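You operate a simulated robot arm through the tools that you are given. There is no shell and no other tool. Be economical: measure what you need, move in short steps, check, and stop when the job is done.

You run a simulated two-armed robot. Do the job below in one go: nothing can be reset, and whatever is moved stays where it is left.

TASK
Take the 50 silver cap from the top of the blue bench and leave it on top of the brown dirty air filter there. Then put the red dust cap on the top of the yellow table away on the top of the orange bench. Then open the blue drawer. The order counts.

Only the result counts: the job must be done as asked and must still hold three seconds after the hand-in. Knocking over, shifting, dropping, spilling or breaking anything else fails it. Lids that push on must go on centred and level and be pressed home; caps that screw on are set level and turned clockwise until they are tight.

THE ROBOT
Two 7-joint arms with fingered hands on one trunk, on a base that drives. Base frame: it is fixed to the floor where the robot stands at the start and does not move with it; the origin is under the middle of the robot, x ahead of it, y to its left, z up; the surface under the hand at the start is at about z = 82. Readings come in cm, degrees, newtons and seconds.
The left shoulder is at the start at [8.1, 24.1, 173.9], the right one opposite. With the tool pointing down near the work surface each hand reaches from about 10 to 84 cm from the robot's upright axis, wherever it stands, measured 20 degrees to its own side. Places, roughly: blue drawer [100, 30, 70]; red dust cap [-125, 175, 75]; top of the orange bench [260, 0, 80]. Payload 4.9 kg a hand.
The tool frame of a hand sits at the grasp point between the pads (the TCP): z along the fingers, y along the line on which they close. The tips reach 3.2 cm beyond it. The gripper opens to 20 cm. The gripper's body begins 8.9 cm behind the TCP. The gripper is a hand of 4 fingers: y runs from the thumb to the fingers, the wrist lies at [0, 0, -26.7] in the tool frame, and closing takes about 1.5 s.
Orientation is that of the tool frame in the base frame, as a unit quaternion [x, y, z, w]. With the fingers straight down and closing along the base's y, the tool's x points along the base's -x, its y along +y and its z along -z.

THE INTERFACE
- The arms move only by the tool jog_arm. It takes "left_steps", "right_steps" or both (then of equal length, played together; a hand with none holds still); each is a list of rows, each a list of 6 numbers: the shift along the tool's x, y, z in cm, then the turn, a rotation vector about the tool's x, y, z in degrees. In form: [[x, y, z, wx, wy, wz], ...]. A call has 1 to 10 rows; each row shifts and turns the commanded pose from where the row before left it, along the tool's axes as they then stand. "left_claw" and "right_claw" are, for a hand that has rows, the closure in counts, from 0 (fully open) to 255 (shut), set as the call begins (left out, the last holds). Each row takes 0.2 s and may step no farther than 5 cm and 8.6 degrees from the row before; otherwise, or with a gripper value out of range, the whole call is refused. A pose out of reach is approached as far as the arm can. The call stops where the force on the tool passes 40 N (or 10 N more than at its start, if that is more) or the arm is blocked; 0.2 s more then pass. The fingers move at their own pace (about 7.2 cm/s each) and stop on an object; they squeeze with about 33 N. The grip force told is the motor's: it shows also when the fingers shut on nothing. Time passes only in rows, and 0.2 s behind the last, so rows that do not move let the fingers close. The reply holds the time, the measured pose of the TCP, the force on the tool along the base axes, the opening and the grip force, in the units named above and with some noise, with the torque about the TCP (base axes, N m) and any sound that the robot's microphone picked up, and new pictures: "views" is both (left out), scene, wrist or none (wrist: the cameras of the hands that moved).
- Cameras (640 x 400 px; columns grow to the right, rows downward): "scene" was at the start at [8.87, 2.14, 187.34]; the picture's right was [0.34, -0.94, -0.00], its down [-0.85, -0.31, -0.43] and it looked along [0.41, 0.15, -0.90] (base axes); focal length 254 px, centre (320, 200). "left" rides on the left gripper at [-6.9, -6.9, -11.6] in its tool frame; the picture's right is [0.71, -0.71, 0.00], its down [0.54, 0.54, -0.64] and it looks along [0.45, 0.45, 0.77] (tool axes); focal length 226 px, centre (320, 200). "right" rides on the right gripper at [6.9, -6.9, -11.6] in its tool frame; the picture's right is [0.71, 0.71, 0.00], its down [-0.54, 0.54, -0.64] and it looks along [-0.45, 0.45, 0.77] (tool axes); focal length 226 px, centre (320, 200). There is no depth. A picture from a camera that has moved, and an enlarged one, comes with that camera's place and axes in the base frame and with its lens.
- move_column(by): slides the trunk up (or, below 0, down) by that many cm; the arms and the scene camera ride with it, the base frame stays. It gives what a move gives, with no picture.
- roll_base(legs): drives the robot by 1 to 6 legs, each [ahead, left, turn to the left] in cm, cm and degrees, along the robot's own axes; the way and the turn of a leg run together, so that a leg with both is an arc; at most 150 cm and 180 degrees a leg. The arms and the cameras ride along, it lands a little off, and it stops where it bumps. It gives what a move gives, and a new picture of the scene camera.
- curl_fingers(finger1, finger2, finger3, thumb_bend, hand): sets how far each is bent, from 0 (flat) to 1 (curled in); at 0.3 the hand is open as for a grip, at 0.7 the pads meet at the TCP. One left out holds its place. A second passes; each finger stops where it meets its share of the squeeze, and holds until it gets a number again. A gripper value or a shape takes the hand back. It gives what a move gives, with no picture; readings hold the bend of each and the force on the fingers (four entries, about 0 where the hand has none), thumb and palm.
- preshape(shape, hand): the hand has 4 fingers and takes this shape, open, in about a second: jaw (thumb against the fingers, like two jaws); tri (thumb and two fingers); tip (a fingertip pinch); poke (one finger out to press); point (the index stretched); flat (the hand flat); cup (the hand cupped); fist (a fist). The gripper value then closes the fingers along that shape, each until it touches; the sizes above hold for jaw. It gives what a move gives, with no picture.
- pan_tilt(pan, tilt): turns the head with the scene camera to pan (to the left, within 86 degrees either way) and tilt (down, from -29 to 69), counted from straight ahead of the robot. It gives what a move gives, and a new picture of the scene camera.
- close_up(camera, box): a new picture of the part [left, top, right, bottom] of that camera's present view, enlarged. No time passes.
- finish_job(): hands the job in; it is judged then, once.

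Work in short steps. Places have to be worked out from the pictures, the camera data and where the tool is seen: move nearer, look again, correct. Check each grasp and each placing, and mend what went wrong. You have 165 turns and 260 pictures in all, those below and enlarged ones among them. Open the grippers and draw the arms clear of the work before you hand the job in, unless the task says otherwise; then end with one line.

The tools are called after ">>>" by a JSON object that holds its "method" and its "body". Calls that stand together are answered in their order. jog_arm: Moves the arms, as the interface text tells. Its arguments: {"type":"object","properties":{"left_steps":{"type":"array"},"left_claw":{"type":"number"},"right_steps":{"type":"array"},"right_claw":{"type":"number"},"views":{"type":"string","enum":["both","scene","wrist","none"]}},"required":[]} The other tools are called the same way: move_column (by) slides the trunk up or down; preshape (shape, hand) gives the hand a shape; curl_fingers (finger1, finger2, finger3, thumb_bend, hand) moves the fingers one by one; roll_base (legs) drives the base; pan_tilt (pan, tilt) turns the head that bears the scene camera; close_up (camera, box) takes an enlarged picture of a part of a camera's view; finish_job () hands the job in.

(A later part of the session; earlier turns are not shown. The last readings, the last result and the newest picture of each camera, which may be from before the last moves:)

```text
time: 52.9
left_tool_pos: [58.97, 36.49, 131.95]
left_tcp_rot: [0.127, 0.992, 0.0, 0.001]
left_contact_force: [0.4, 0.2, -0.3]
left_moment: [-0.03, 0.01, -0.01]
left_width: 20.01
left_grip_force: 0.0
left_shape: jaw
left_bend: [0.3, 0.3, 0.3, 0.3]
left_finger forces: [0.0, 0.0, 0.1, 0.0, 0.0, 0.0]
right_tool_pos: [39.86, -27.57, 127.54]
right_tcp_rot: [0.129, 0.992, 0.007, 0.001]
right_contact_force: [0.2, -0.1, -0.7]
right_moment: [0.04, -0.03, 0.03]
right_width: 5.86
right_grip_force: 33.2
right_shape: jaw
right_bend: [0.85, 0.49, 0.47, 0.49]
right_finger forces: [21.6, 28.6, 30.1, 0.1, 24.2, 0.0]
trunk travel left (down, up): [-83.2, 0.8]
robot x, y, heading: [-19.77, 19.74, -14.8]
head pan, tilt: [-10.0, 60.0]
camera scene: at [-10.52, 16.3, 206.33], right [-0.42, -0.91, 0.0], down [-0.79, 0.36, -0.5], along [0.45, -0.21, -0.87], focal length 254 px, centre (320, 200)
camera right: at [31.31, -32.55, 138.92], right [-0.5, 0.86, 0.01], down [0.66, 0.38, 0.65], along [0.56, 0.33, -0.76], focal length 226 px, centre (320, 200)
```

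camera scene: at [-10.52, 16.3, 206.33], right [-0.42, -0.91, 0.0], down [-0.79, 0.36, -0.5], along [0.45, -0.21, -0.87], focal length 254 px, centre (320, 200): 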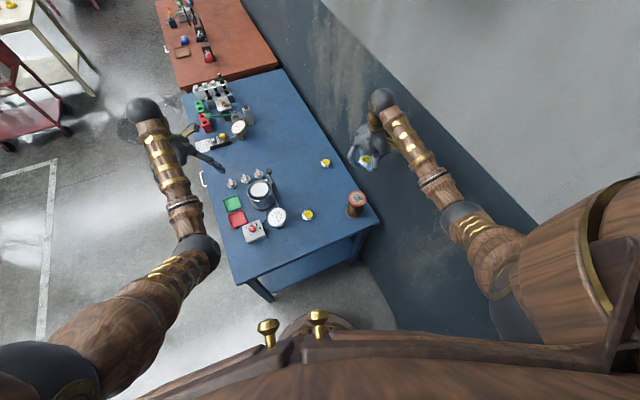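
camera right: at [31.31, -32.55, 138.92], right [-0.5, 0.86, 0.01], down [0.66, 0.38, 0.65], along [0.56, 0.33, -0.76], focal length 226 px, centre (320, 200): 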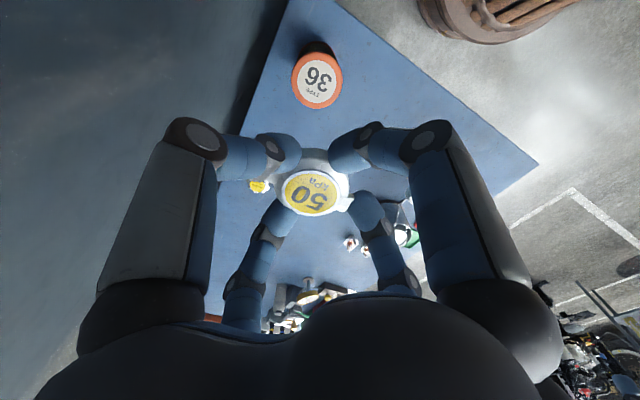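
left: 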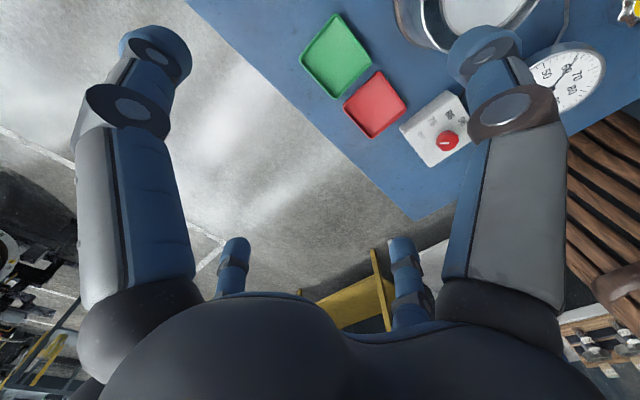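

Filter top centre confirmed at about (39.7,-27.8,97). The cap hangs ~0.6 cm off the TCP, so I correct and descend to TCP z≈102.

>>> {"method": "jog_arm", "body": {"right_steps": [[0.25, 0.3, 0, 0, 0, 0], [0, 0, 4.5, 0, 0, 0], [0, 0, 4.5, 0, 0, 0], [0, 0, 4.5, 0, 0, 0], [0, 0, 4.5, 0, 0, 0], [0, 0, 4, 0, 0, 0], [0, 0, 3, 0, 0, 0], [0, 0, 0, 0, 0, 0]], "views": "both"}}

>>> {"method": "close_up", "body": {"camera": "scene", "box": [310, 140, 410, 240]}}

```text
time: 54.7
left_tool_pos: [59.07, 36.33, 131.99]
left_tcp_rot: [0.129, 0.992, -0.001, 0.0]
left_contact_force: [-0.4, 0.3, 0.0]
left_moment: [-0.02, -0.01, 0.02]
left_width: 20.0
left_grip_force: 0.1
left_shape: jaw
left_bend: [0.3, 0.3, 0.3, 0.3]
left_finger forces: [0.0, 0.0, 0.0, 0.1, 0.1, 0.0]
right_tool_pos: [40.04, -26.88, 102.73]
right_tcp_rot: [0.131, 0.991, 0.006, 0.001]
right_contact_force: [0.3, -0.5, -1.1]
right_moment: [0.0, -0.03, -0.01]
right_width: 5.86
right_grip_force: 33.2
right_shape: jaw
right_bend: [0.85, 0.49, 0.47, 0.49]
right_finger forces: [21.4, 28.7, 30.2, 0.0, 24.1, 0.0]
trunk travel left (down, up): [-83.2, 0.8]
robot x, y, heading: [-19.81, 20.23, -14.7]
head pan, tilt: [-10.0, 60.0]
camera scene: at [-10.55, 16.32, 206.33], right [-0.42, -0.91, 0.0], down [-0.79, 0.36, -0.5], along [0.45, -0.21, -0.87], focal length 254 px, centre (320, 200)
camera right: at [31.35, -31.98, 114.16], right [-0.5, 0.86, 0.01], down [0.66, 0.38, 0.65], along [0.56, 0.33, -0.76], focal length 226 px, centre (320, 200)
```

scene: 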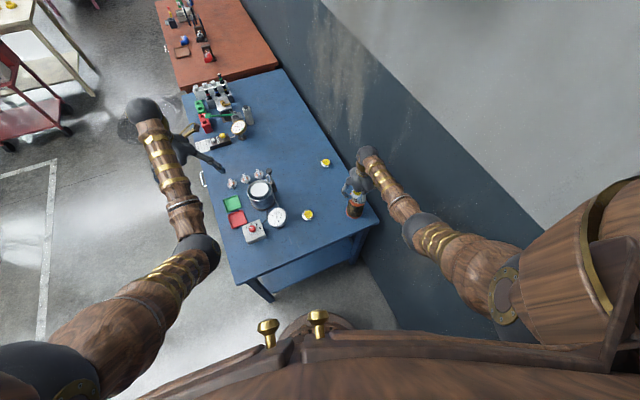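
right: 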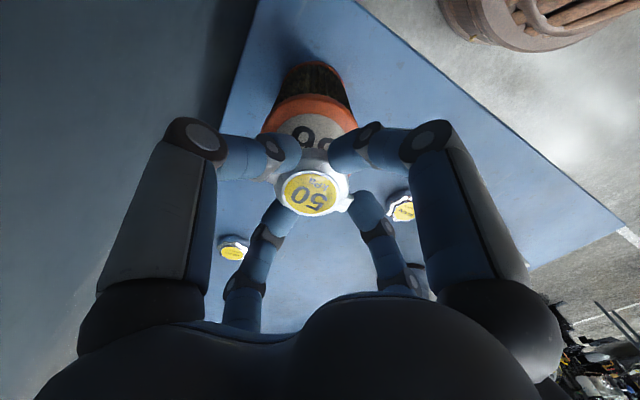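

```text
4.00 times, centred on (360, 190) of scene
camera zoom: at [-10.55, 16.32, 206.33], right [-0.42, -0.91, 0.0], down [-0.79, 0.36, -0.5], along [0.45, -0.21, -0.87], focal length 1018 px, centre (160, 240)
```

zoom: 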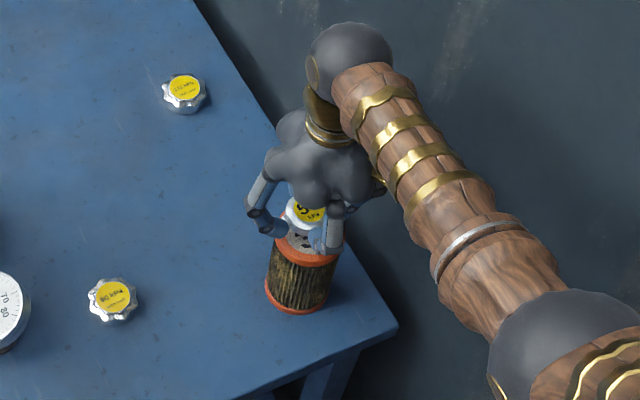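

Alignment is good within a few mm. I correct slightly and creep down until contact.

>>> {"method": "jog_arm", "body": {"right_steps": [[0.12, -0.3, 0, 0, 0, 0], [0, 0, 1, 0, 0, 0], [0, 0, 0.8, 0, 0, 0], [0, 0, 0, 0, 0, 0]], "views": "wrist"}}

>>> {"method": "close_up", "body": {"camera": "scene", "box": [330, 165, 390, 225]}}

```text
time: 55.7
left_tool_pos: [59.07, 36.37, 131.89]
left_tcp_rot: [0.127, 0.992, 0.0, -0.001]
left_contact_force: [1.2, 0.4, 0.1]
left_moment: [-0.03, -0.04, 0.01]
left_width: 20.01
left_grip_force: 0.0
left_shape: jaw
left_bend: [0.3, 0.3, 0.3, 0.3]
left_finger forces: [0.1, 0.1, 0.0, 0.0, 0.0, 0.0]
right_tool_pos: [39.64, -27.19, 100.94]
right_tcp_rot: [0.13, 0.992, 0.006, 0.0]
right_contact_force: [0.2, -0.1, -1.2]
right_moment: [-0.01, 0.02, 0.0]
right_width: 5.85
right_grip_force: 33.4
right_shape: jaw
right_bend: [0.85, 0.49, 0.47, 0.49]
right_finger forces: [21.4, 28.6, 30.1, 0.0, 24.1, 0.0]
trunk travel left (down, up): [-83.2, 0.8]
robot x, y, heading: [-19.68, 19.81, -14.7]
head pan, tilt: [-10.0, 60.0]
camera right: at [31.09, -32.26, 112.29], right [-0.5, 0.86, 0.01], down [0.66, 0.38, 0.65], along [0.56, 0.33, -0.76], focal length 226 px, centre (320, 200)
```

right: 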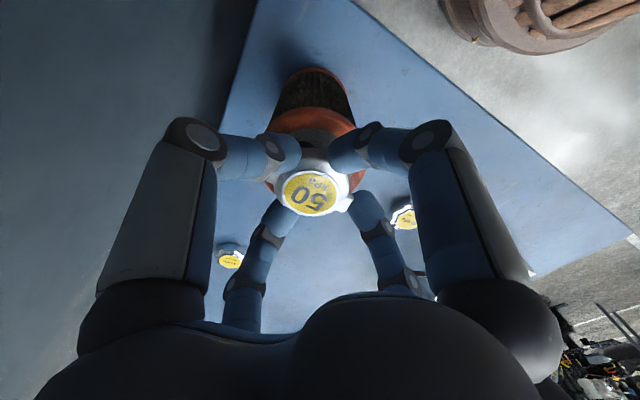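

```text
6.67 times, centred on (360, 195) of scene
camera zoom: at [-10.55, 16.32, 206.33], right [-0.42, -0.91, 0.0], down [-0.79, 0.36, -0.5], along [0.45, -0.21, -0.87], focal length 1696 px, centre (53, 233)
```

zoom: 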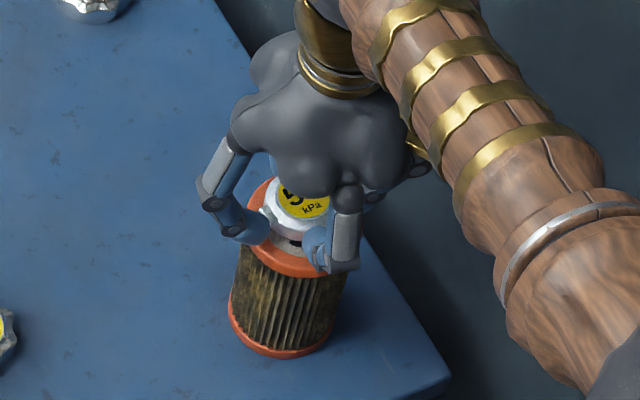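

Still a small gap and no force. I creep on down in small steps until a few newtons show.

>>> {"method": "jog_arm", "body": {"right_steps": [[0, 0, 0.4, 0, 0, 0], [0, 0, 0.3, 0, 0, 0], [0, 0, 0, 0, 0, 0]], "views": "none"}}

>>> {"method": "close_up", "body": {"camera": "scene", "box": [330, 165, 390, 225]}}

```text
time: 56.5
left_tool_pos: [58.92, 36.28, 132.07]
left_tcp_rot: [0.127, 0.992, -0.001, 0.0]
left_contact_force: [-0.7, 0.2, -0.2]
left_moment: [-0.01, 0.0, 0.01]
left_width: 19.99
left_grip_force: 0.0
left_shape: jaw
left_bend: [0.3, 0.3, 0.3, 0.3]
left_finger forces: [0.0, 0.0, 0.1, 0.0, 0.0, 0.1]
right_tool_pos: [39.6, -27.19, 100.08]
right_tcp_rot: [0.129, 0.992, 0.006, 0.0]
right_contact_force: [-0.5, 0.1, -1.5]
right_moment: [-0.01, 0.01, -0.01]
right_width: 5.87
right_grip_force: 33.2
right_shape: jaw
right_bend: [0.85, 0.49, 0.47, 0.49]
right_finger forces: [21.5, 28.5, 30.2, 0.0, 24.1, 0.0]
trunk travel left (down, up): [-83.2, 0.8]
robot x, y, heading: [-19.54, 19.96, -14.8]
head pan, tilt: [-10.0, 60.0]
```

```text
6.67 times, centred on (360, 195) of scene
camera zoom: at [-10.58, 16.32, 206.33], right [-0.42, -0.91, 0.0], down [-0.79, 0.36, -0.5], along [0.45, -0.21, -0.87], focal length 1696 px, centre (53, 233)
```

zoom: 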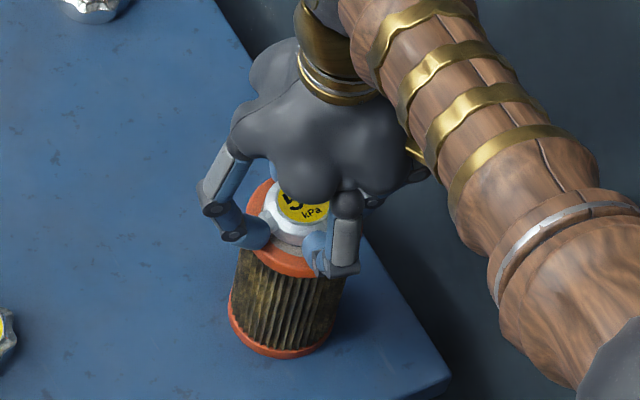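

Nearly seated; two more small steps.

>>> {"method": "jog_arm", "body": {"right_steps": [[0, 0, 0.25, 0, 0, 0], [0, 0, 0.25, 0, 0, 0], [0, 0, 0, 0, 0, 0]], "views": "none"}}

>>> {"method": "close_up", "body": {"camera": "scene", "box": [330, 165, 390, 225]}}

```text
time: 57.3
left_tool_pos: [58.72, 36.54, 132.25]
left_tcp_rot: [0.128, 0.992, 0.0, 0.001]
left_contact_force: [0.4, 0.8, -0.6]
left_moment: [0.03, -0.01, -0.02]
left_width: 19.97
left_grip_force: 0.0
left_shape: jaw
left_bend: [0.3, 0.3, 0.3, 0.3]
left_finger forces: [0.0, 0.0, 0.1, 0.1, 0.0, 0.0]
right_tool_pos: [39.7, -27.2, 99.95]
right_tcp_rot: [0.129, 0.992, 0.004, 0.003]
right_contact_force: [3.1, -1.9, 28.1]
right_moment: [-0.5, -0.82, -0.06]
right_width: 5.9
right_grip_force: 32.9
right_shape: jaw
right_bend: [0.85, 0.49, 0.47, 0.49]
right_finger forces: [23.5, 30.0, 54.3, 0.1, 30.7, 0.0]
trunk travel left (down, up): [-83.2, 0.8]
robot x, y, heading: [-19.59, 19.78, -14.7]
head pan, tilt: [-10.0, 60.0]
```

```text
6.67 times, centred on (360, 195) of scene
camera zoom: at [-10.88, 16.55, 206.39], right [-0.42, -0.91, 0.0], down [-0.79, 0.36, -0.5], along [0.46, -0.21, -0.87], focal length 1696 px, centre (53, 233)
```

zoom: 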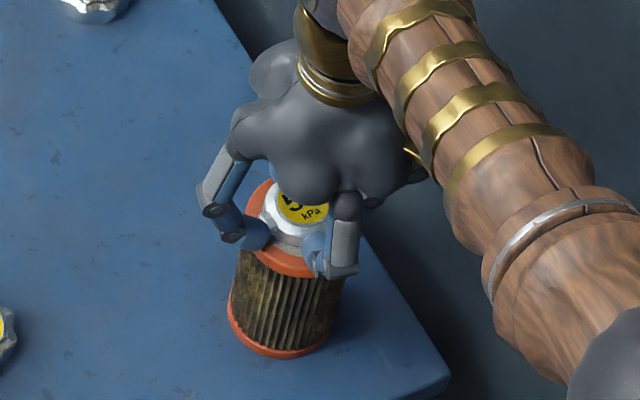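

Contact at 28 N: seated. I relieve 0.25 cm and open gently.

>>> {"method": "jog_arm", "body": {"right_steps": [[0, 0, -0.25, 0, 0, 0], [0, 0, 0, 0, 0, 0]], "views": "none"}}

>>> {"method": "jog_arm", "body": {"right_steps": [[0, 0, 0, 0, 0, 0], [0, 0, 0, 0, 0, 0], [0, 0, 0, 0, 0, 0], [0, 0, 0, 0, 0, 0]], "right_claw": 135, "views": "wrist"}}

>>> {"method": "close_up", "body": {"camera": "scene", "box": [330, 165, 390, 225]}}

```text
time: 57.9
left_tool_pos: [58.85, 36.38, 132.11]
left_tcp_rot: [0.127, 0.992, 0.0, 0.001]
left_contact_force: [-0.1, 0.1, 0.6]
left_moment: [0.01, 0.01, 0.01]
left_width: 19.98
left_grip_force: 0.0
left_shape: jaw
left_bend: [0.3, 0.3, 0.3, 0.3]
left_finger forces: [0.0, 0.1, 0.0, 0.0, 0.0, 0.0]
right_tool_pos: [39.63, -27.24, 100.07]
right_tcp_rot: [0.129, 0.992, 0.006, 0.0]
right_contact_force: [4.7, -2.2, 18.9]
right_moment: [-0.29, -0.66, -0.03]
right_width: 5.92
right_grip_force: 33.0
right_shape: jaw
right_bend: [0.85, 0.49, 0.47, 0.49]
right_finger forces: [22.8, 30.1, 45.5, 0.0, 27.1, 0.0]
trunk travel left (down, up): [-83.2, 0.8]
robot x, y, heading: [-19.28, 19.78, -14.9]
head pan, tilt: [-10.0, 60.0]
```

```text
time: 58.9
left_tool_pos: [58.73, 36.52, 132.1]
left_tcp_rot: [0.127, 0.992, 0.0, 0.0]
left_contact_force: [0.0, -0.2, -0.1]
left_moment: [0.01, -0.02, 0.01]
left_width: 20.01
left_grip_force: 0.0
left_shape: jaw
left_bend: [0.3, 0.3, 0.3, 0.3]
left_finger forces: [0.1, 0.1, 0.0, 0.0, 0.0, 0.1]
right_tool_pos: [39.63, -27.18, 99.99]
right_tcp_rot: [0.13, 0.991, 0.006, 0.001]
right_contact_force: [0.4, 1.4, 14.9]
right_moment: [-0.18, -0.59, 0.07]
right_width: 9.34
right_grip_force: 0.0
right_shape: jaw
right_bend: [0.39, 0.39, 0.4, 0.37]
right_finger forces: [0.0, 0.0, 13.9, 0.0, 0.0, 0.0]
trunk travel left (down, up): [-83.2, 0.8]
robot x, y, heading: [-19.35, 19.99, -15.0]
head pan, tilt: [-10.0, 60.0]
camera right: at [30.93, -32.29, 111.4], right [-0.5, 0.86, 0.01], down [0.66, 0.38, 0.65], along [0.56, 0.33, -0.76], focal length 226 px, centre (320, 200)
```

right: 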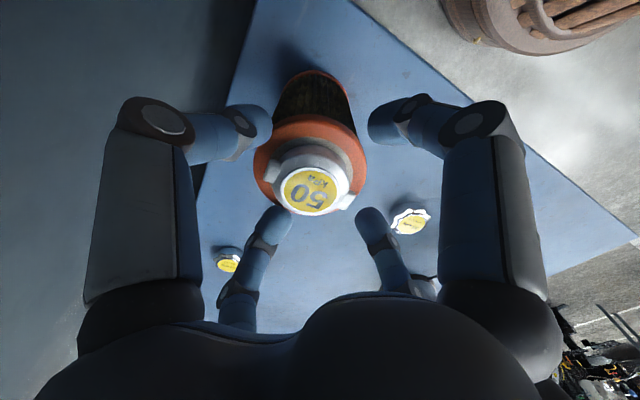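

```text
6.67 times, centred on (360, 195) of scene
camera zoom: at [-10.7, 16.44, 206.34], right [-0.42, -0.91, 0.0], down [-0.79, 0.36, -0.5], along [0.45, -0.21, -0.87], focal length 1696 px, centre (53, 233)
```

zoom: 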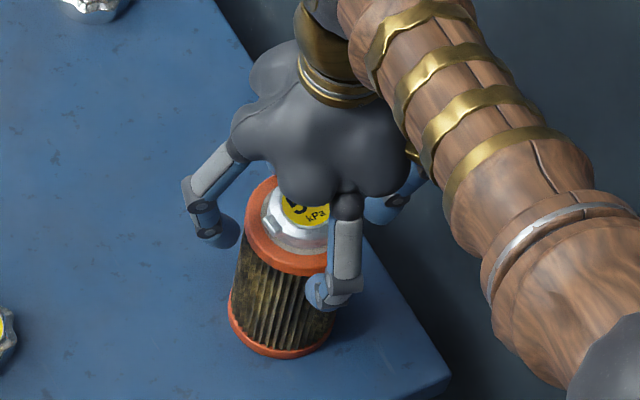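

The cap is released and sits on the filter; finger 3 rests on the rim. I lift straight up.

>>> {"method": "jog_arm", "body": {"right_steps": [[0, 0, -0.5, 0, 0, 0], [0, 0, -2, 0, 0, 0], [0, 0, -4, 0, 0, 0], [0, 0, -4.5, 0, 0, 0], [0, 0, -4.5, 0, 0, 0], [0, 0, -4.5, 0, 0, 0], [0, 0, -4.5, 0, 0, 0], [0, 0, -3, 0, 0, 0]], "views": "wrist"}}

>>> {"method": "close_up", "body": {"camera": "scene", "box": [310, 145, 410, 245]}}

```text
time: 60.7
left_tool_pos: [59.02, 36.4, 131.98]
left_tcp_rot: [0.128, 0.992, 0.0, 0.0]
left_contact_force: [-0.6, 0.4, 0.0]
left_moment: [0.02, -0.02, 0.02]
left_width: 19.99
left_grip_force: 0.1
left_shape: jaw
left_bend: [0.3, 0.3, 0.3, 0.3]
left_finger forces: [0.1, 0.1, 0.1, 0.0, 0.0, 0.0]
right_tool_pos: [39.72, -27.75, 127.5]
right_tcp_rot: [0.13, 0.992, 0.006, 0.0]
right_contact_force: [0.1, -0.1, 0.3]
right_moment: [-0.02, -0.01, 0.0]
right_width: 9.38
right_grip_force: 0.0
right_shape: jaw
right_bend: [0.39, 0.39, 0.39, 0.37]
right_finger forces: [0.1, 0.0, 0.0, 0.0, 0.2, 0.0]
trunk travel left (down, up): [-83.2, 0.8]
robot x, y, heading: [-19.68, 19.93, -14.9]
head pan, tilt: [-10.0, 60.0]
camera right: at [31.1, -32.87, 138.95], right [-0.5, 0.86, 0.01], down [0.66, 0.38, 0.65], along [0.56, 0.33, -0.76], focal length 226 px, centre (320, 200)
```

right: 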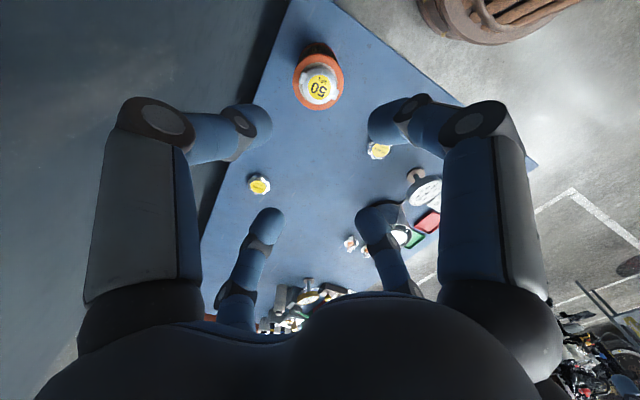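

```text
4.00 times, centred on (360, 195) of scene
camera zoom: at [-10.54, 16.33, 206.32], right [-0.42, -0.91, 0.0], down [-0.79, 0.36, -0.5], along [0.45, -0.21, -0.87], focal length 1018 px, centre (160, 220)
```

zoom: 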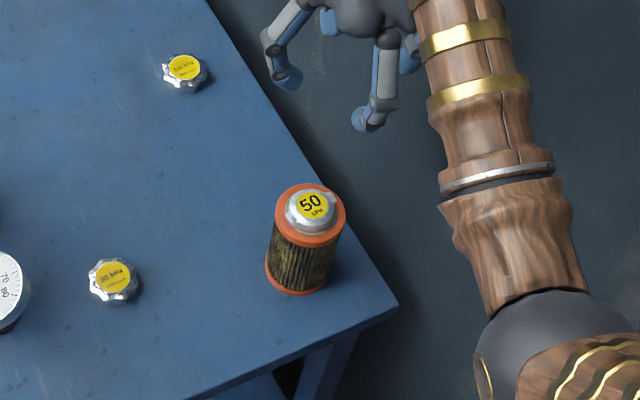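

The 50 cap sits centred on the filter. Now I draw the right arm back and move left, away from the bench and the wall, to look for the yellow table.

>>> {"method": "jog_arm", "body": {"right_steps": [[4.1, 0.2, 0, 0, 0, 0], [4.1, 0.2, 0, 0, 0, 0], [4.1, 0.2, 0, 0, 0, 0], [4.1, 0.2, 0, 0, 0, 0], [2, 0.2, 0, 0, 0, 0]], "views": "none"}}

>>> {"method": "roll_base", "body": {"legs": [[0, 20, 0], [0, 50, 15], [0, 0, 90]]}}

>>> {"method": "pan_tilt", "body": {"pan": 40, "tilt": 35}}

```text
time: 62.1
left_tool_pos: [58.7, 36.18, 132.07]
left_tcp_rot: [0.128, 0.992, 0.001, 0.0]
left_contact_force: [-0.3, -0.2, 0.4]
left_moment: [0.05, 0.0, -0.01]
left_width: 19.99
left_grip_force: 0.1
left_shape: jaw
left_bend: [0.3, 0.3, 0.3, 0.3]
left_finger forces: [0.0, 0.1, 0.0, 0.0, 0.0, 0.0]
right_tool_pos: [22.99, -19.54, 127.6]
right_tcp_rot: [0.099, 0.995, 0.008, 0.0]
right_contact_force: [0.6, 0.1, 0.5]
right_moment: [0.04, -0.02, 0.0]
right_width: 9.43
right_grip_force: 0.1
right_shape: jaw
right_bend: [0.39, 0.39, 0.39, 0.37]
right_finger forces: [0.1, 0.0, 0.1, 0.0, 0.0, 0.0]
trunk travel left (down, up): [-83.2, 0.8]
robot x, y, heading: [-19.75, 19.82, -14.9]
head pan, tilt: [-10.0, 60.0]
stopped in row 5 (right hand): the arm was blocked; the commanded pose is now the measured one
```

```text
time: 70.0
left_tool_pos: [-42.33, 160.71, 132.05]
left_tcp_rot: [-0.699, 0.715, 0.001, 0.0]
left_contact_force: [-0.7, -0.2, 0.0]
left_moment: [0.02, -0.02, 0.0]
left_width: 19.99
left_grip_force: 0.0
left_shape: jaw
left_bend: [0.3, 0.3, 0.3, 0.3]
left_finger forces: [0.1, 0.0, 0.0, 0.0, 0.1, 0.0]
right_tool_pos: [20.37, 138.84, 127.69]
right_tcp_rot: [0.72, -0.694, -0.005, 0.005]
right_contact_force: [0.8, -0.6, -0.2]
right_moment: [0.0, 0.01, -0.02]
right_width: 9.38
right_grip_force: 0.0
right_shape: jaw
right_bend: [0.39, 0.39, 0.39, 0.37]
right_finger forces: [0.1, 0.0, 0.0, 0.0, 0.0, 0.0]
trunk travel left (down, up): [-83.2, 0.8]
robot x, y, heading: [-8.03, 88.07, 88.7]
head pan, tilt: [-10.0, 60.0]
camera scene: at [-6.51, 97.78, 206.33], right [0.98, -0.2, 0.0], down [-0.17, -0.85, -0.5], along [0.1, 0.49, -0.87], focal length 254 px, centre (320, 200)
```

scene: 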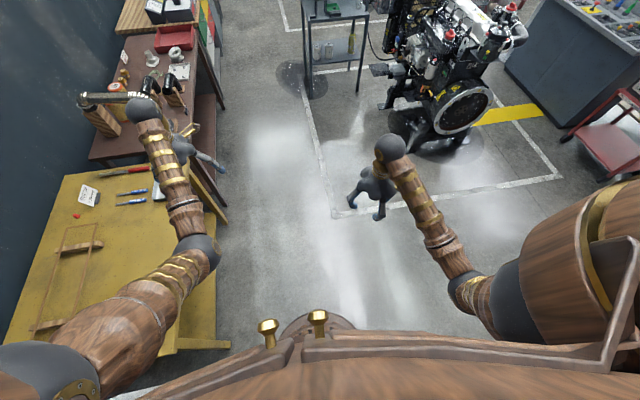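

```text
time: 71.2
left_tool_pos: [-42.32, 160.62, 132.0]
left_tcp_rot: [-0.699, 0.715, 0.0, 0.001]
left_contact_force: [0.1, -0.1, 0.1]
left_moment: [0.0, 0.03, 0.0]
left_width: 19.99
left_grip_force: 0.1
left_shape: jaw
left_bend: [0.3, 0.3, 0.3, 0.3]
left_finger forces: [0.1, 0.0, 0.0, 0.0, 0.1, 0.0]
right_tool_pos: [20.31, 138.79, 127.66]
right_tcp_rot: [0.72, -0.694, -0.005, 0.005]
right_contact_force: [0.6, -0.8, 0.5]
right_moment: [-0.02, -0.01, 0.01]
right_width: 9.43
right_grip_force: 0.0
right_shape: jaw
right_bend: [0.39, 0.39, 0.39, 0.37]
right_finger forces: [0.0, 0.0, 0.0, 0.0, 0.0, 0.0]
trunk travel left (down, up): [-83.2, 0.8]
robot x, y, heading: [-7.58, 88.03, 88.6]
head pan, tilt: [40.0, 35.0]
camera scene: at [-13.4, 98.13, 209.76], right [0.78, 0.62, 0.0], down [0.36, -0.45, -0.82], along [-0.51, 0.64, -0.57], focal length 254 px, centre (320, 200)
```

scene: 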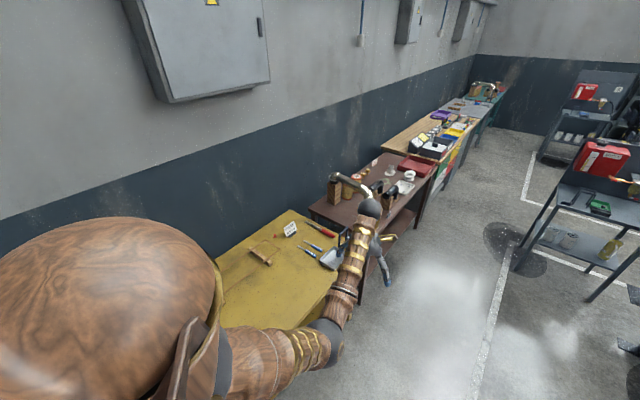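

The yellow table is on the left against the far wall; a small red dot near (-128,185) looks like the dust cap. I zoom in there.

>>> {"method": "close_up", "body": {"camera": "scene", "box": [210, 200, 350, 300]}}

```text
4.00 times, centred on (280, 250) of scene
camera zoom: at [-13.4, 98.13, 209.76], right [0.78, 0.62, 0.0], down [0.36, -0.45, -0.82], along [-0.51, 0.64, -0.57], focal length 1018 px, centre (480, 0)
```

zoom: 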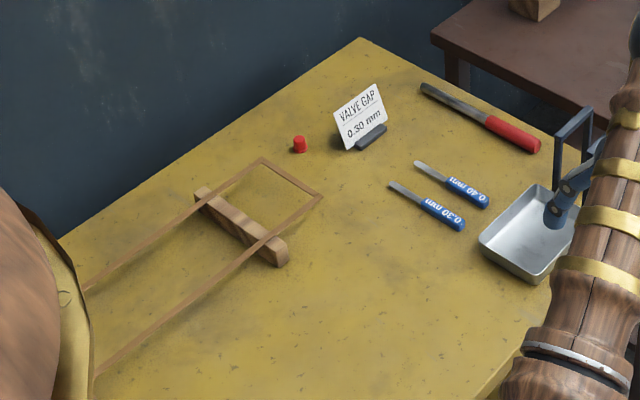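

The red dust cap is at about (-129,188,77), ~59 cm in from the table's edge. I raise both hands, then turn to face the table and move up to it, stopping short to look.

>>> {"method": "jog_arm", "body": {"left_steps": [[0, 0, -4.5, 0, 0, 0], [0, 0, -4.5, 0, 0, 0], [0, 0, -4.5, 0, 0, 0], [0, 0, -4.5, 0, 0, 0], [0, 0, -4.5, 0, 0, 0], [0, 0, -4.5, 0, 0, 0]], "right_steps": [[0, 0, -4, 0, 0, 0], [0, 0, -4, 0, 0, 0], [0, 0, -4, 0, 0, 0], [0, 0, -4, 0, 0, 0], [0, 0, -4, 0, 0, 0], [0, 0, 0, 0, 0, 0]], "views": "none"}}

>>> {"method": "roll_base", "body": {"legs": [[0, 0, 91.4], [0, -76, 0], [18, 0, 0]]}}

>>> {"method": "pan_tilt", "body": {"pan": 0, "tilt": 50}}

```text
time: 72.6
left_tool_pos: [-41.78, 160.57, 158.88]
left_tcp_rot: [-0.699, 0.715, 0.0, -0.001]
left_contact_force: [0.2, -0.4, 0.1]
left_moment: [0.0, 0.0, -0.01]
left_width: 20.0
left_grip_force: 0.2
left_shape: jaw
left_bend: [0.3, 0.3, 0.3, 0.3]
left_finger forces: [0.0, 0.1, 0.0, 0.0, 0.0, 0.0]
right_tool_pos: [20.69, 138.93, 147.63]
right_tcp_rot: [0.72, -0.694, -0.005, 0.005]
right_contact_force: [0.3, 0.2, 0.7]
right_moment: [0.02, 0.01, 0.01]
right_width: 9.39
right_grip_force: 0.1
right_shape: jaw
right_bend: [0.39, 0.39, 0.39, 0.37]
right_finger forces: [0.1, 0.1, 0.0, 0.0, 0.0, 0.0]
trunk travel left (down, up): [-83.2, 0.8]
robot x, y, heading: [-8.18, 88.11, 88.3]
head pan, tilt: [40.0, 35.0]
```

```text
time: 81.7
left_tool_pos: [-97.36, 128.2, 159.13]
left_tcp_rot: [1.0, 0.005, 0.0, 0.0]
left_contact_force: [-0.2, -0.5, 0.4]
left_moment: [0.0, 0.07, -0.01]
left_width: 20.01
left_grip_force: 0.0
left_shape: jaw
left_bend: [0.3, 0.3, 0.3, 0.3]
left_finger forces: [0.0, 0.0, 0.0, 0.1, 0.0, 0.0]
right_tool_pos: [-77.83, 191.24, 147.71]
right_tcp_rot: [0.999, 0.034, -0.001, 0.006]
right_contact_force: [-0.1, -0.4, 0.2]
right_moment: [-0.01, 0.05, 0.0]
right_width: 9.43
right_grip_force: 0.1
right_shape: jaw
right_bend: [0.39, 0.39, 0.39, 0.37]
right_finger forces: [0.1, 0.1, 0.0, 0.0, 0.0, 0.0]
trunk travel left (down, up): [-83.2, 0.8]
robot x, y, heading: [-26.56, 164.47, -179.8]
head pan, tilt: [40.0, 35.0]
camera scene: at [-35.57, 158.69, 209.8], right [-0.65, 0.76, 0.0], down [0.43, 0.37, -0.82], along [-0.63, -0.53, -0.57], focal length 254 px, centre (320, 200)
```

scene: 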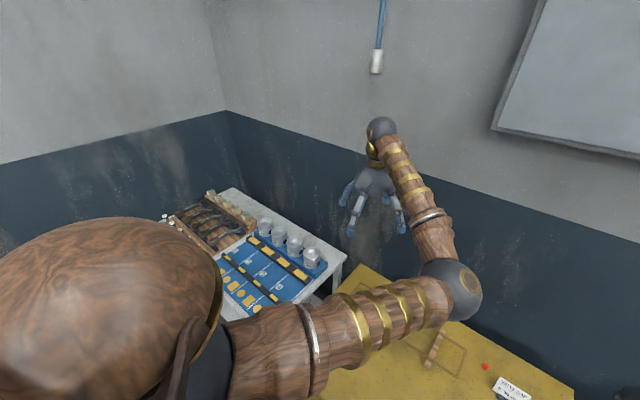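

```text
time: 82.8
left_tool_pos: [-98.01, 127.87, 158.86]
left_tcp_rot: [1.0, 0.005, 0.001, 0.0]
left_contact_force: [-0.8, -0.6, -0.5]
left_moment: [-0.05, -0.07, 0.0]
left_width: 20.0
left_grip_force: 0.0
left_shape: jaw
left_bend: [0.3, 0.3, 0.3, 0.3]
left_finger forces: [0.0, 0.1, 0.0, 0.1, 0.0, 0.0]
right_tool_pos: [-78.2, 191.35, 147.56]
right_tcp_rot: [0.999, 0.034, 0.001, 0.005]
right_contact_force: [-0.2, 0.3, 0.0]
right_moment: [-0.03, 0.0, -0.02]
right_width: 9.43
right_grip_force: 0.0
right_shape: jaw
right_bend: [0.39, 0.39, 0.39, 0.37]
right_finger forces: [0.1, 0.1, 0.0, 0.0, 0.0, 0.1]
trunk travel left (down, up): [-83.2, 0.8]
robot x, y, heading: [-26.33, 164.29, -179.6]
head pan, tilt: [0.0, 50.0]
camera scene: at [-37.42, 164.19, 207.57], right [-0.01, 1.0, 0.0], down [0.77, 0.01, -0.64], along [-0.64, 0.0, -0.77], focal length 254 px, centre (320, 200)
```

scene: 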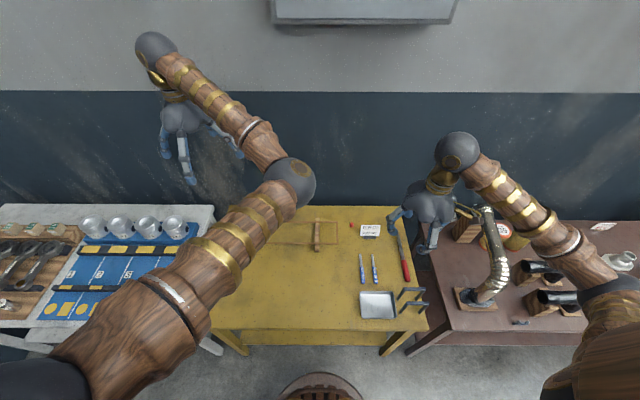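

Good view of the table. I zoom onto the red cap for its position and size.

>>> {"method": "close_up", "body": {"camera": "scene", "box": [300, 200, 420, 280]}}

>>> {"method": "close_up", "body": {"camera": "scene", "box": [400, 180, 600, 330]}}

```text
5.00 times, centred on (360, 240) of scene
camera zoom: at [-37.42, 164.19, 207.57], right [-0.01, 1.0, 0.0], down [0.77, 0.01, -0.64], along [-0.64, 0.0, -0.77], focal length 1272 px, centre (120, 0)
```

zoom: 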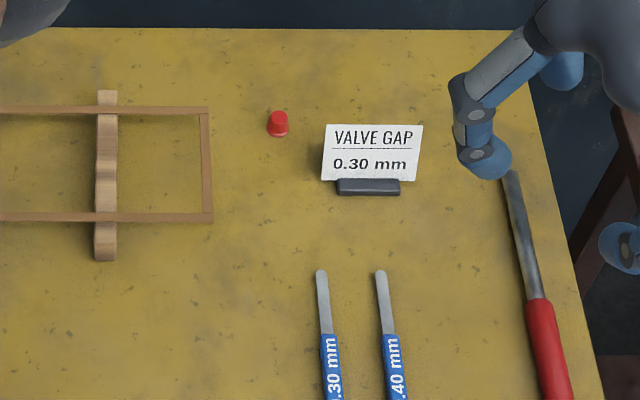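

```text
2.67 times, centred on (500, 255) of scene
camera zoom: at [-37.42, 164.19, 207.57], right [-0.01, 1.0, 0.0], down [0.77, 0.01, -0.64], along [-0.64, 0.0, -0.77], focal length 679 px, centre (-160, 53)
```

zoom: 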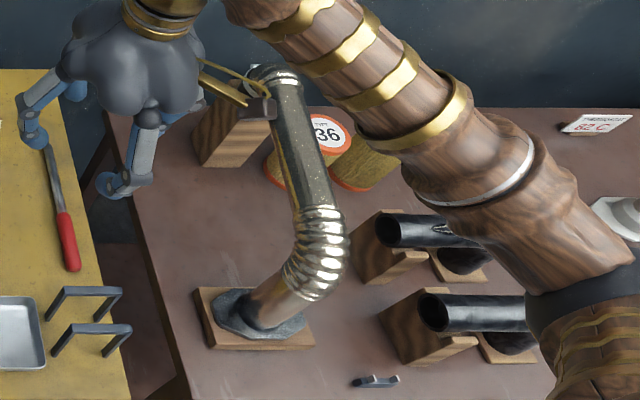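

Intersecting three views, the cap sits higher than hinted: about (-120,182.5,86), so the table top is z≈85. I drive 15 cm nearer and lower the trunk 24 cm.

>>> {"method": "roll_base", "body": {"legs": [[15, 0, -0.4]]}}

>>> {"method": "move_column", "body": {"by": -24}}

```text
time: 84.3
left_tool_pos: [-112.92, 128.33, 158.61]
left_tcp_rot: [1.0, 0.001, 0.003, -0.001]
left_contact_force: [-1.1, -0.5, 0.3]
left_moment: [0.01, -0.07, 0.01]
left_width: 20.01
left_grip_force: 0.0
left_shape: jaw
left_bend: [0.3, 0.3, 0.3, 0.3]
left_finger forces: [0.1, 0.0, 0.0, 0.1, 0.1, 0.0]
right_tool_pos: [-92.78, 191.39, 147.34]
right_tcp_rot: [0.999, 0.032, 0.003, 0.006]
right_contact_force: [-0.4, 0.1, -1.0]
right_moment: [-0.01, -0.02, 0.01]
right_width: 9.39
right_grip_force: 0.0
right_shape: jaw
right_bend: [0.39, 0.39, 0.39, 0.37]
right_finger forces: [0.0, 0.0, 0.0, 0.2, 0.0, 0.1]
trunk travel left (down, up): [-83.2, 0.8]
robot x, y, heading: [-40.86, 164.26, -179.9]
head pan, tilt: [0.0, 50.0]
stopped in leg 1: the robot was blocked; the commanded pose is now the measured one
camera scene: at [-52.31, 164.21, 207.53], right [0.0, 1.0, 0.0], down [0.77, 0.0, -0.64], along [-0.64, 0.0, -0.77], focal length 254 px, centre (320, 200)
```

scene: 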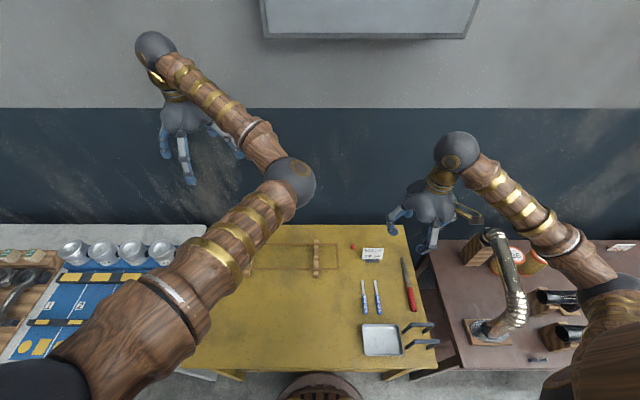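

```text
time: 86.8
left_tool_pos: [-112.22, 128.21, 134.83]
left_tcp_rot: [1.0, 0.002, 0.0, 0.0]
left_contact_force: [-0.9, 0.9, -1.0]
left_moment: [-0.02, 0.0, 0.01]
left_width: 20.0
left_grip_force: 0.0
left_shape: jaw
left_bend: [0.3, 0.3, 0.3, 0.3]
left_finger forces: [0.1, 0.1, 0.0, 0.0, 0.0, 0.0]
right_tool_pos: [-92.23, 191.31, 123.63]
right_tcp_rot: [0.999, 0.031, 0.0, 0.006]
right_contact_force: [0.5, -0.3, -0.4]
right_moment: [-0.02, 0.01, -0.02]
right_width: 9.45
right_grip_force: 0.0
right_shape: jaw
right_bend: [0.39, 0.39, 0.39, 0.37]
right_finger forces: [0.1, 0.0, 0.0, 0.0, 0.1, 0.0]
trunk travel left (down, up): [-59.2, 24.8]
robot x, y, heading: [-40.51, 164.19, -180.1]
head pan, tilt: [0.0, 50.0]
```

The base touched the table edge lightly and stopped. I take a fresh zoom of the cap from here.

>>> {"method": "close_up", "body": {"camera": "scene", "box": [280, 180, 440, 280]}}

```text
4.00 times, centred on (360, 230) of scene
camera zoom: at [-51.43, 164.19, 183.6], right [0.0, 1.0, 0.0], down [0.77, 0.0, -0.64], along [-0.64, 0.0, -0.77], focal length 1018 px, centre (160, 80)
```

zoom: 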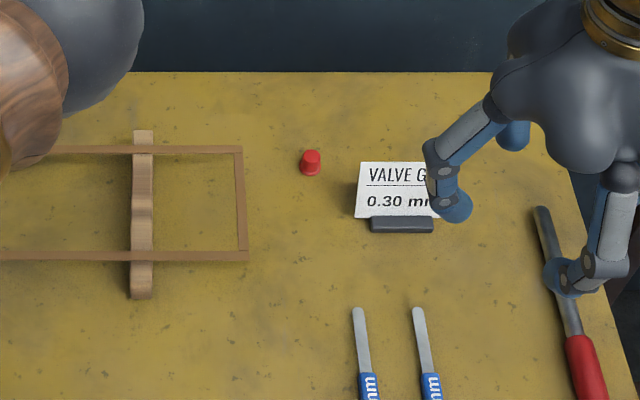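

Depth is still uncertain, so I move the right hand over the estimated spot at z≈124, part-closed, and use the wrist camera.

>>> {"method": "jog_arm", "body": {"right_steps": [[-4.3, 1.2, 0, 0, 0, 0], [-4.3, 1.2, 0, 0, 0, 0], [-4.3, 1.2, 0, 0, 0, 0], [-4.3, 1.2, 0, 0, 0, 0], [-4.3, 1.2, 0, 0, 0, 0], [-4.3, 1.2, 0, 0, 0, 0], [0, 0, 0, 0, 0, 0]], "right_claw": 150, "views": "both"}}

```text
time: 88.4
left_tool_pos: [-112.17, 128.39, 134.88]
left_tcp_rot: [1.0, 0.001, 0.0, 0.0]
left_contact_force: [-0.1, -0.8, -0.4]
left_moment: [-0.02, 0.02, 0.01]
left_width: 19.98
left_grip_force: 0.0
left_shape: jaw
left_bend: [0.3, 0.3, 0.3, 0.3]
left_finger forces: [0.0, 0.0, 0.0, 0.0, 0.1, 0.0]
right_tool_pos: [-117.68, 182.8, 123.78]
right_tcp_rot: [1.0, 0.03, 0.0, 0.006]
right_contact_force: [-0.9, 0.1, -1.0]
right_moment: [0.0, -0.04, 0.0]
right_width: 8.25
right_grip_force: 0.0
right_shape: jaw
right_bend: [0.42, 0.42, 0.42, 0.4]
right_finger forces: [0.0, 0.0, 0.0, 0.0, 0.0, 0.0]
trunk travel left (down, up): [-59.2, 24.8]
robot x, y, heading: [-40.71, 164.29, -180.1]
head pan, tilt: [0.0, 50.0]
camera scene: at [-51.44, 164.29, 183.59], right [0.0, 1.0, 0.0], down [0.77, 0.0, -0.64], along [-0.64, 0.0, -0.77], focal length 254 px, centre (320, 200)
camera right: at [-111.41, 190.32, 135.27], right [0.75, -0.66, 0.01], down [-0.51, -0.57, 0.65], along [-0.43, -0.49, -0.76], focal length 226 px, centre (320, 200)
```

scene: 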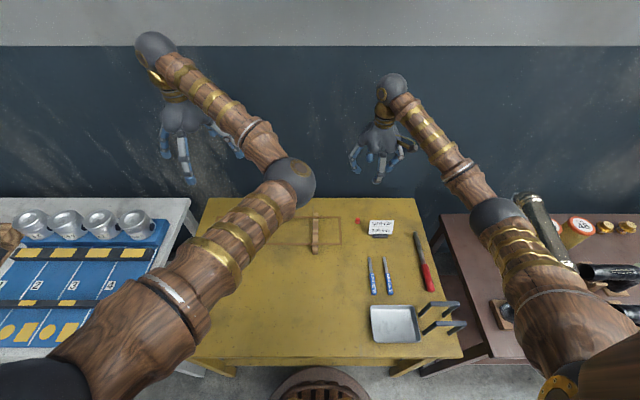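
right: 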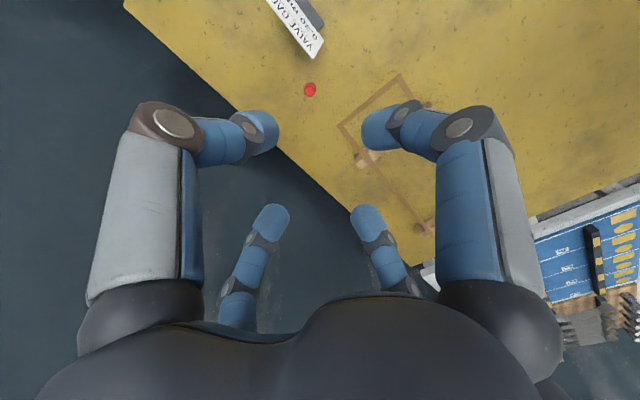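

Wrist and scene views agree: cap at (-121.4,181.9), z≈84.5. I centre, close the claw further to ~6 cm and descend to z≈100.

>>> {"method": "jog_arm", "body": {"right_steps": [[-3.7, 0.7, 0, 0, 0, 0], [0, 0, 4.5, 0, 0, 0], [0, 0, 4.5, 0, 0, 0], [0, 0, 4.5, 0, 0, 0], [0, 0, 4.5, 0, 0, 0], [0, 0, 4.5, 0, 0, 0], [0, 0, 0, 0, 0, 0]], "right_claw": 180, "views": "both"}}

```text
time: 90.0
left_tool_pos: [-112.36, 128.37, 134.86]
left_tcp_rot: [1.0, 0.001, 0.0, 0.0]
left_contact_force: [0.6, 0.2, 0.0]
left_moment: [0.03, 0.0, 0.0]
left_width: 20.02
left_grip_force: 0.1
left_shape: jaw
left_bend: [0.3, 0.3, 0.3, 0.3]
left_finger forces: [0.1, 0.0, 0.1, 0.1, 0.1, 0.0]
right_tool_pos: [-121.03, 181.6, 101.23]
right_tcp_rot: [1.0, 0.03, 0.0, 0.007]
right_contact_force: [0.3, 0.4, 0.7]
right_moment: [0.02, -0.03, 0.03]
right_width: 5.91
right_grip_force: 0.1
right_shape: jaw
right_bend: [0.48, 0.48, 0.48, 0.47]
right_finger forces: [0.0, 0.0, 0.0, 0.0, 0.0, 0.0]
trunk travel left (down, up): [-59.2, 24.8]
robot x, y, heading: [-40.7, 164.41, -179.7]
head pan, tilt: [0.0, 50.0]
camera scene: at [-51.52, 164.2, 183.59], right [0.0, 1.0, 0.0], down [0.77, 0.0, -0.64], along [-0.64, 0.0, -0.77], focal length 254 px, centre (320, 200)
camera right: at [-114.79, 189.02, 112.67], right [0.75, -0.66, 0.01], down [-0.51, -0.57, 0.65], along [-0.42, -0.49, -0.76], focal length 226 px, centre (320, 200)
```

scene: 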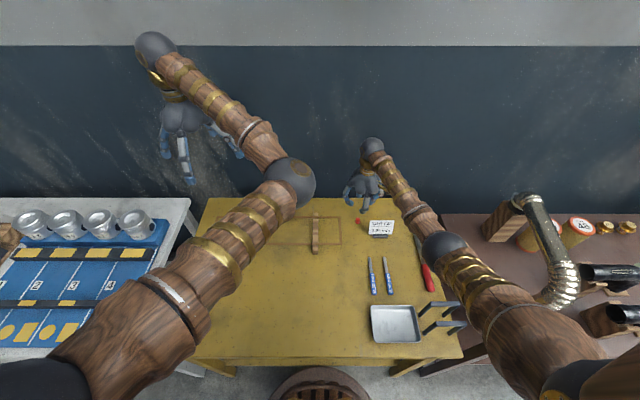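
right: 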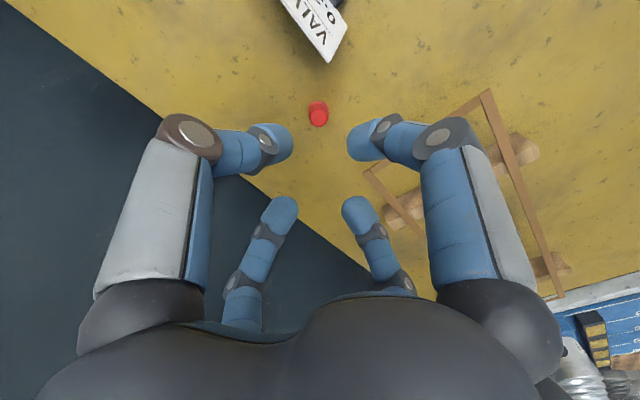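

Well centred. I descend to z≈88 and check clearance to the card.

>>> {"method": "jog_arm", "body": {"right_steps": [[0, 0, 4, 0, 0, 0], [0, 0, 4, 0, 0, 0], [0, 0, 3.2, 0, 0, 0], [0, 0, 2, 0, 0, 0], [0, 0, 0, 0, 0, 0]], "views": "wrist"}}

>>> {"method": "close_up", "body": {"camera": "scene", "box": [320, 150, 440, 250]}}

```text
time: 91.2
left_tool_pos: [-112.16, 128.33, 135.09]
left_tcp_rot: [1.0, 0.002, 0.001, 0.0]
left_contact_force: [-0.6, -0.5, 0.5]
left_moment: [-0.02, -0.03, 0.02]
left_width: 19.99
left_grip_force: 0.0
left_shape: jaw
left_bend: [0.3, 0.3, 0.3, 0.3]
left_finger forces: [0.0, 0.1, 0.1, 0.1, 0.1, 0.0]
right_tool_pos: [-121.3, 181.36, 88.26]
right_tcp_rot: [0.999, 0.033, -0.002, 0.005]
right_contact_force: [0.5, 0.9, 18.6]
right_moment: [0.35, 0.01, -0.03]
right_width: 6.0
right_grip_force: 0.0
right_shape: jaw
right_bend: [0.48, 0.48, 0.48, 0.47]
right_finger forces: [4.1, 1.4, 4.1, 0.0, 9.0, 0.0]
trunk travel left (down, up): [-59.2, 24.8]
robot x, y, heading: [-40.85, 164.11, -179.6]
head pan, tilt: [0.0, 50.0]
camera right: at [-115.0, 188.71, 99.68], right [0.75, -0.66, 0.01], down [-0.51, -0.57, 0.65], along [-0.43, -0.49, -0.76], focal length 226 px, centre (320, 200)
```

right: 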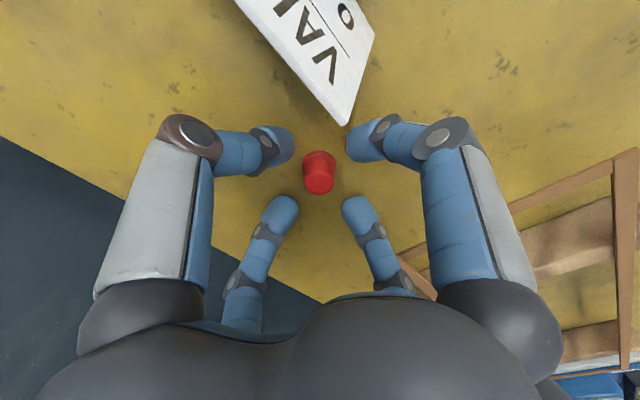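

```text
4.00 times, centred on (380, 200) of scene
camera zoom: at [-51.29, 164.17, 183.63], right [0.0, 1.0, 0.0], down [0.77, 0.0, -0.64], along [-0.64, 0.0, -0.77], focal length 1018 px, centre (80, 200)
```

zoom: 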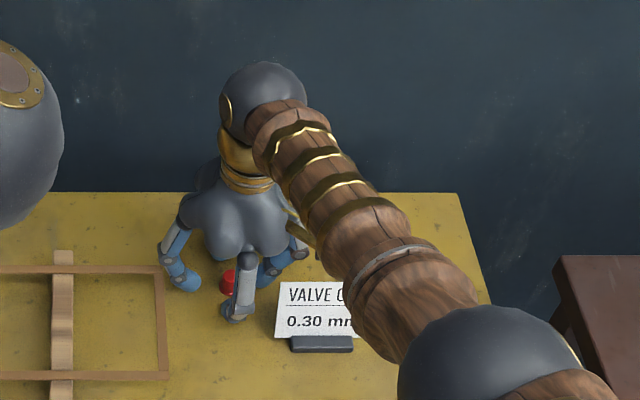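

All four fingertips touch the table (z≈85) around the cap. I lift 0.4 cm and close.

>>> {"method": "jog_arm", "body": {"right_steps": [[0, 0, -0.4, 0, 0, 0], [0, 0, 0, 0, 0, 0], [0, 0, 0, 0, 0, 0], [0, 0, 0, 0, 0, 0], [0, 0, 0, 0, 0, 0], [0, 0, 0, 0, 0, 0], [0, 0, 0, 0, 0, 0]], "right_claw": 255, "views": "wrist"}}

```text
time: 92.8
left_tool_pos: [-112.34, 128.32, 134.92]
left_tcp_rot: [1.0, 0.001, 0.001, 0.0]
left_contact_force: [-0.2, 0.6, 0.2]
left_moment: [0.01, 0.0, -0.01]
left_width: 20.01
left_grip_force: 0.1
left_shape: jaw
left_bend: [0.3, 0.3, 0.3, 0.3]
left_finger forces: [0.0, 0.1, 0.0, 0.0, 0.0, 0.1]
right_tool_pos: [-121.28, 181.29, 88.42]
right_tcp_rot: [1.0, 0.031, 0.001, 0.006]
right_contact_force: [-0.6, 0.0, 0.0]
right_moment: [0.0, -0.02, 0.0]
right_width: 3.29
right_grip_force: 33.1
right_shape: jaw
right_bend: [0.8, 0.81, 0.81, 0.57]
right_finger forces: [23.6, 23.7, 25.0, 0.0, 25.7, 0.0]
trunk travel left (down, up): [-59.2, 24.8]
robot x, y, heading: [-41.03, 164.32, -180.0]
head pan, tilt: [0.0, 50.0]
camera right: at [-115.03, 188.74, 99.8], right [0.75, -0.66, 0.01], down [-0.51, -0.57, 0.65], along [-0.42, -0.49, -0.76], focal length 226 px, centre (320, 200)
```

right: 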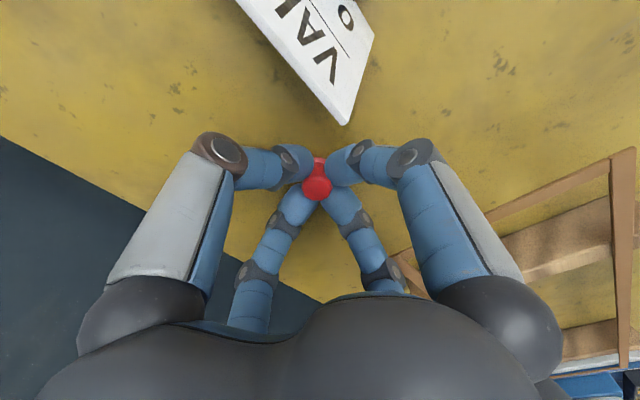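

The red cap is gripped by all four fingers. I lift straight up and check.

>>> {"method": "jog_arm", "body": {"right_steps": [[0, 0, -3, 0, 0, 0], [0, 0, -4.5, 0, 0, 0], [0, 0, -4.5, 0, 0, 0], [0, 0, -4.5, 0, 0, 0], [0, 0, -4.5, 0, 0, 0], [0, 0, -4.5, 0, 0, 0], [0, 0, -4.5, 0, 0, 0], [0, 0, -4.5, 0, 0, 0]], "views": "wrist"}}

```text
time: 94.6
left_tool_pos: [-112.41, 128.57, 134.92]
left_tcp_rot: [1.0, 0.002, 0.001, 0.001]
left_contact_force: [0.8, 0.0, 0.8]
left_moment: [-0.04, -0.01, -0.05]
left_width: 20.01
left_grip_force: 0.0
left_shape: jaw
left_bend: [0.3, 0.3, 0.3, 0.3]
left_finger forces: [0.1, 0.0, 0.0, 0.0, 0.0, 0.0]
right_tool_pos: [-121.01, 182.21, 122.81]
right_tcp_rot: [1.0, 0.03, 0.001, 0.005]
right_contact_force: [0.4, 0.1, -1.0]
right_moment: [0.03, 0.0, -0.02]
right_width: 3.25
right_grip_force: 33.7
right_shape: jaw
right_bend: [0.8, 0.81, 0.8, 0.58]
right_finger forces: [23.4, 23.8, 24.8, 0.1, 25.8, 0.1]
trunk travel left (down, up): [-59.2, 24.8]
robot x, y, heading: [-40.75, 163.8, -179.9]
head pan, tilt: [0.0, 50.0]
camera right: at [-114.84, 189.57, 134.22], right [0.75, -0.66, 0.01], down [-0.51, -0.57, 0.65], along [-0.42, -0.49, -0.76], focal length 226 px, centre (320, 200)
```

right: 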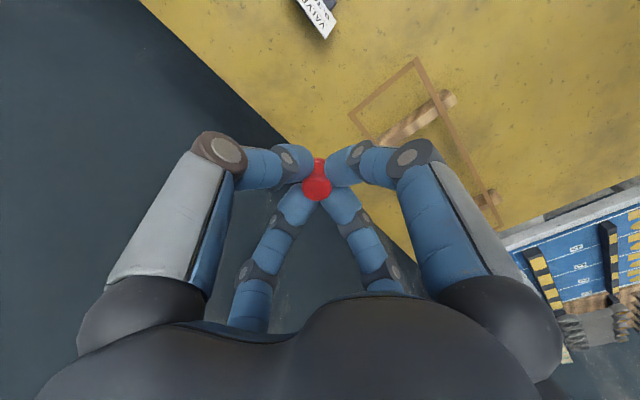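

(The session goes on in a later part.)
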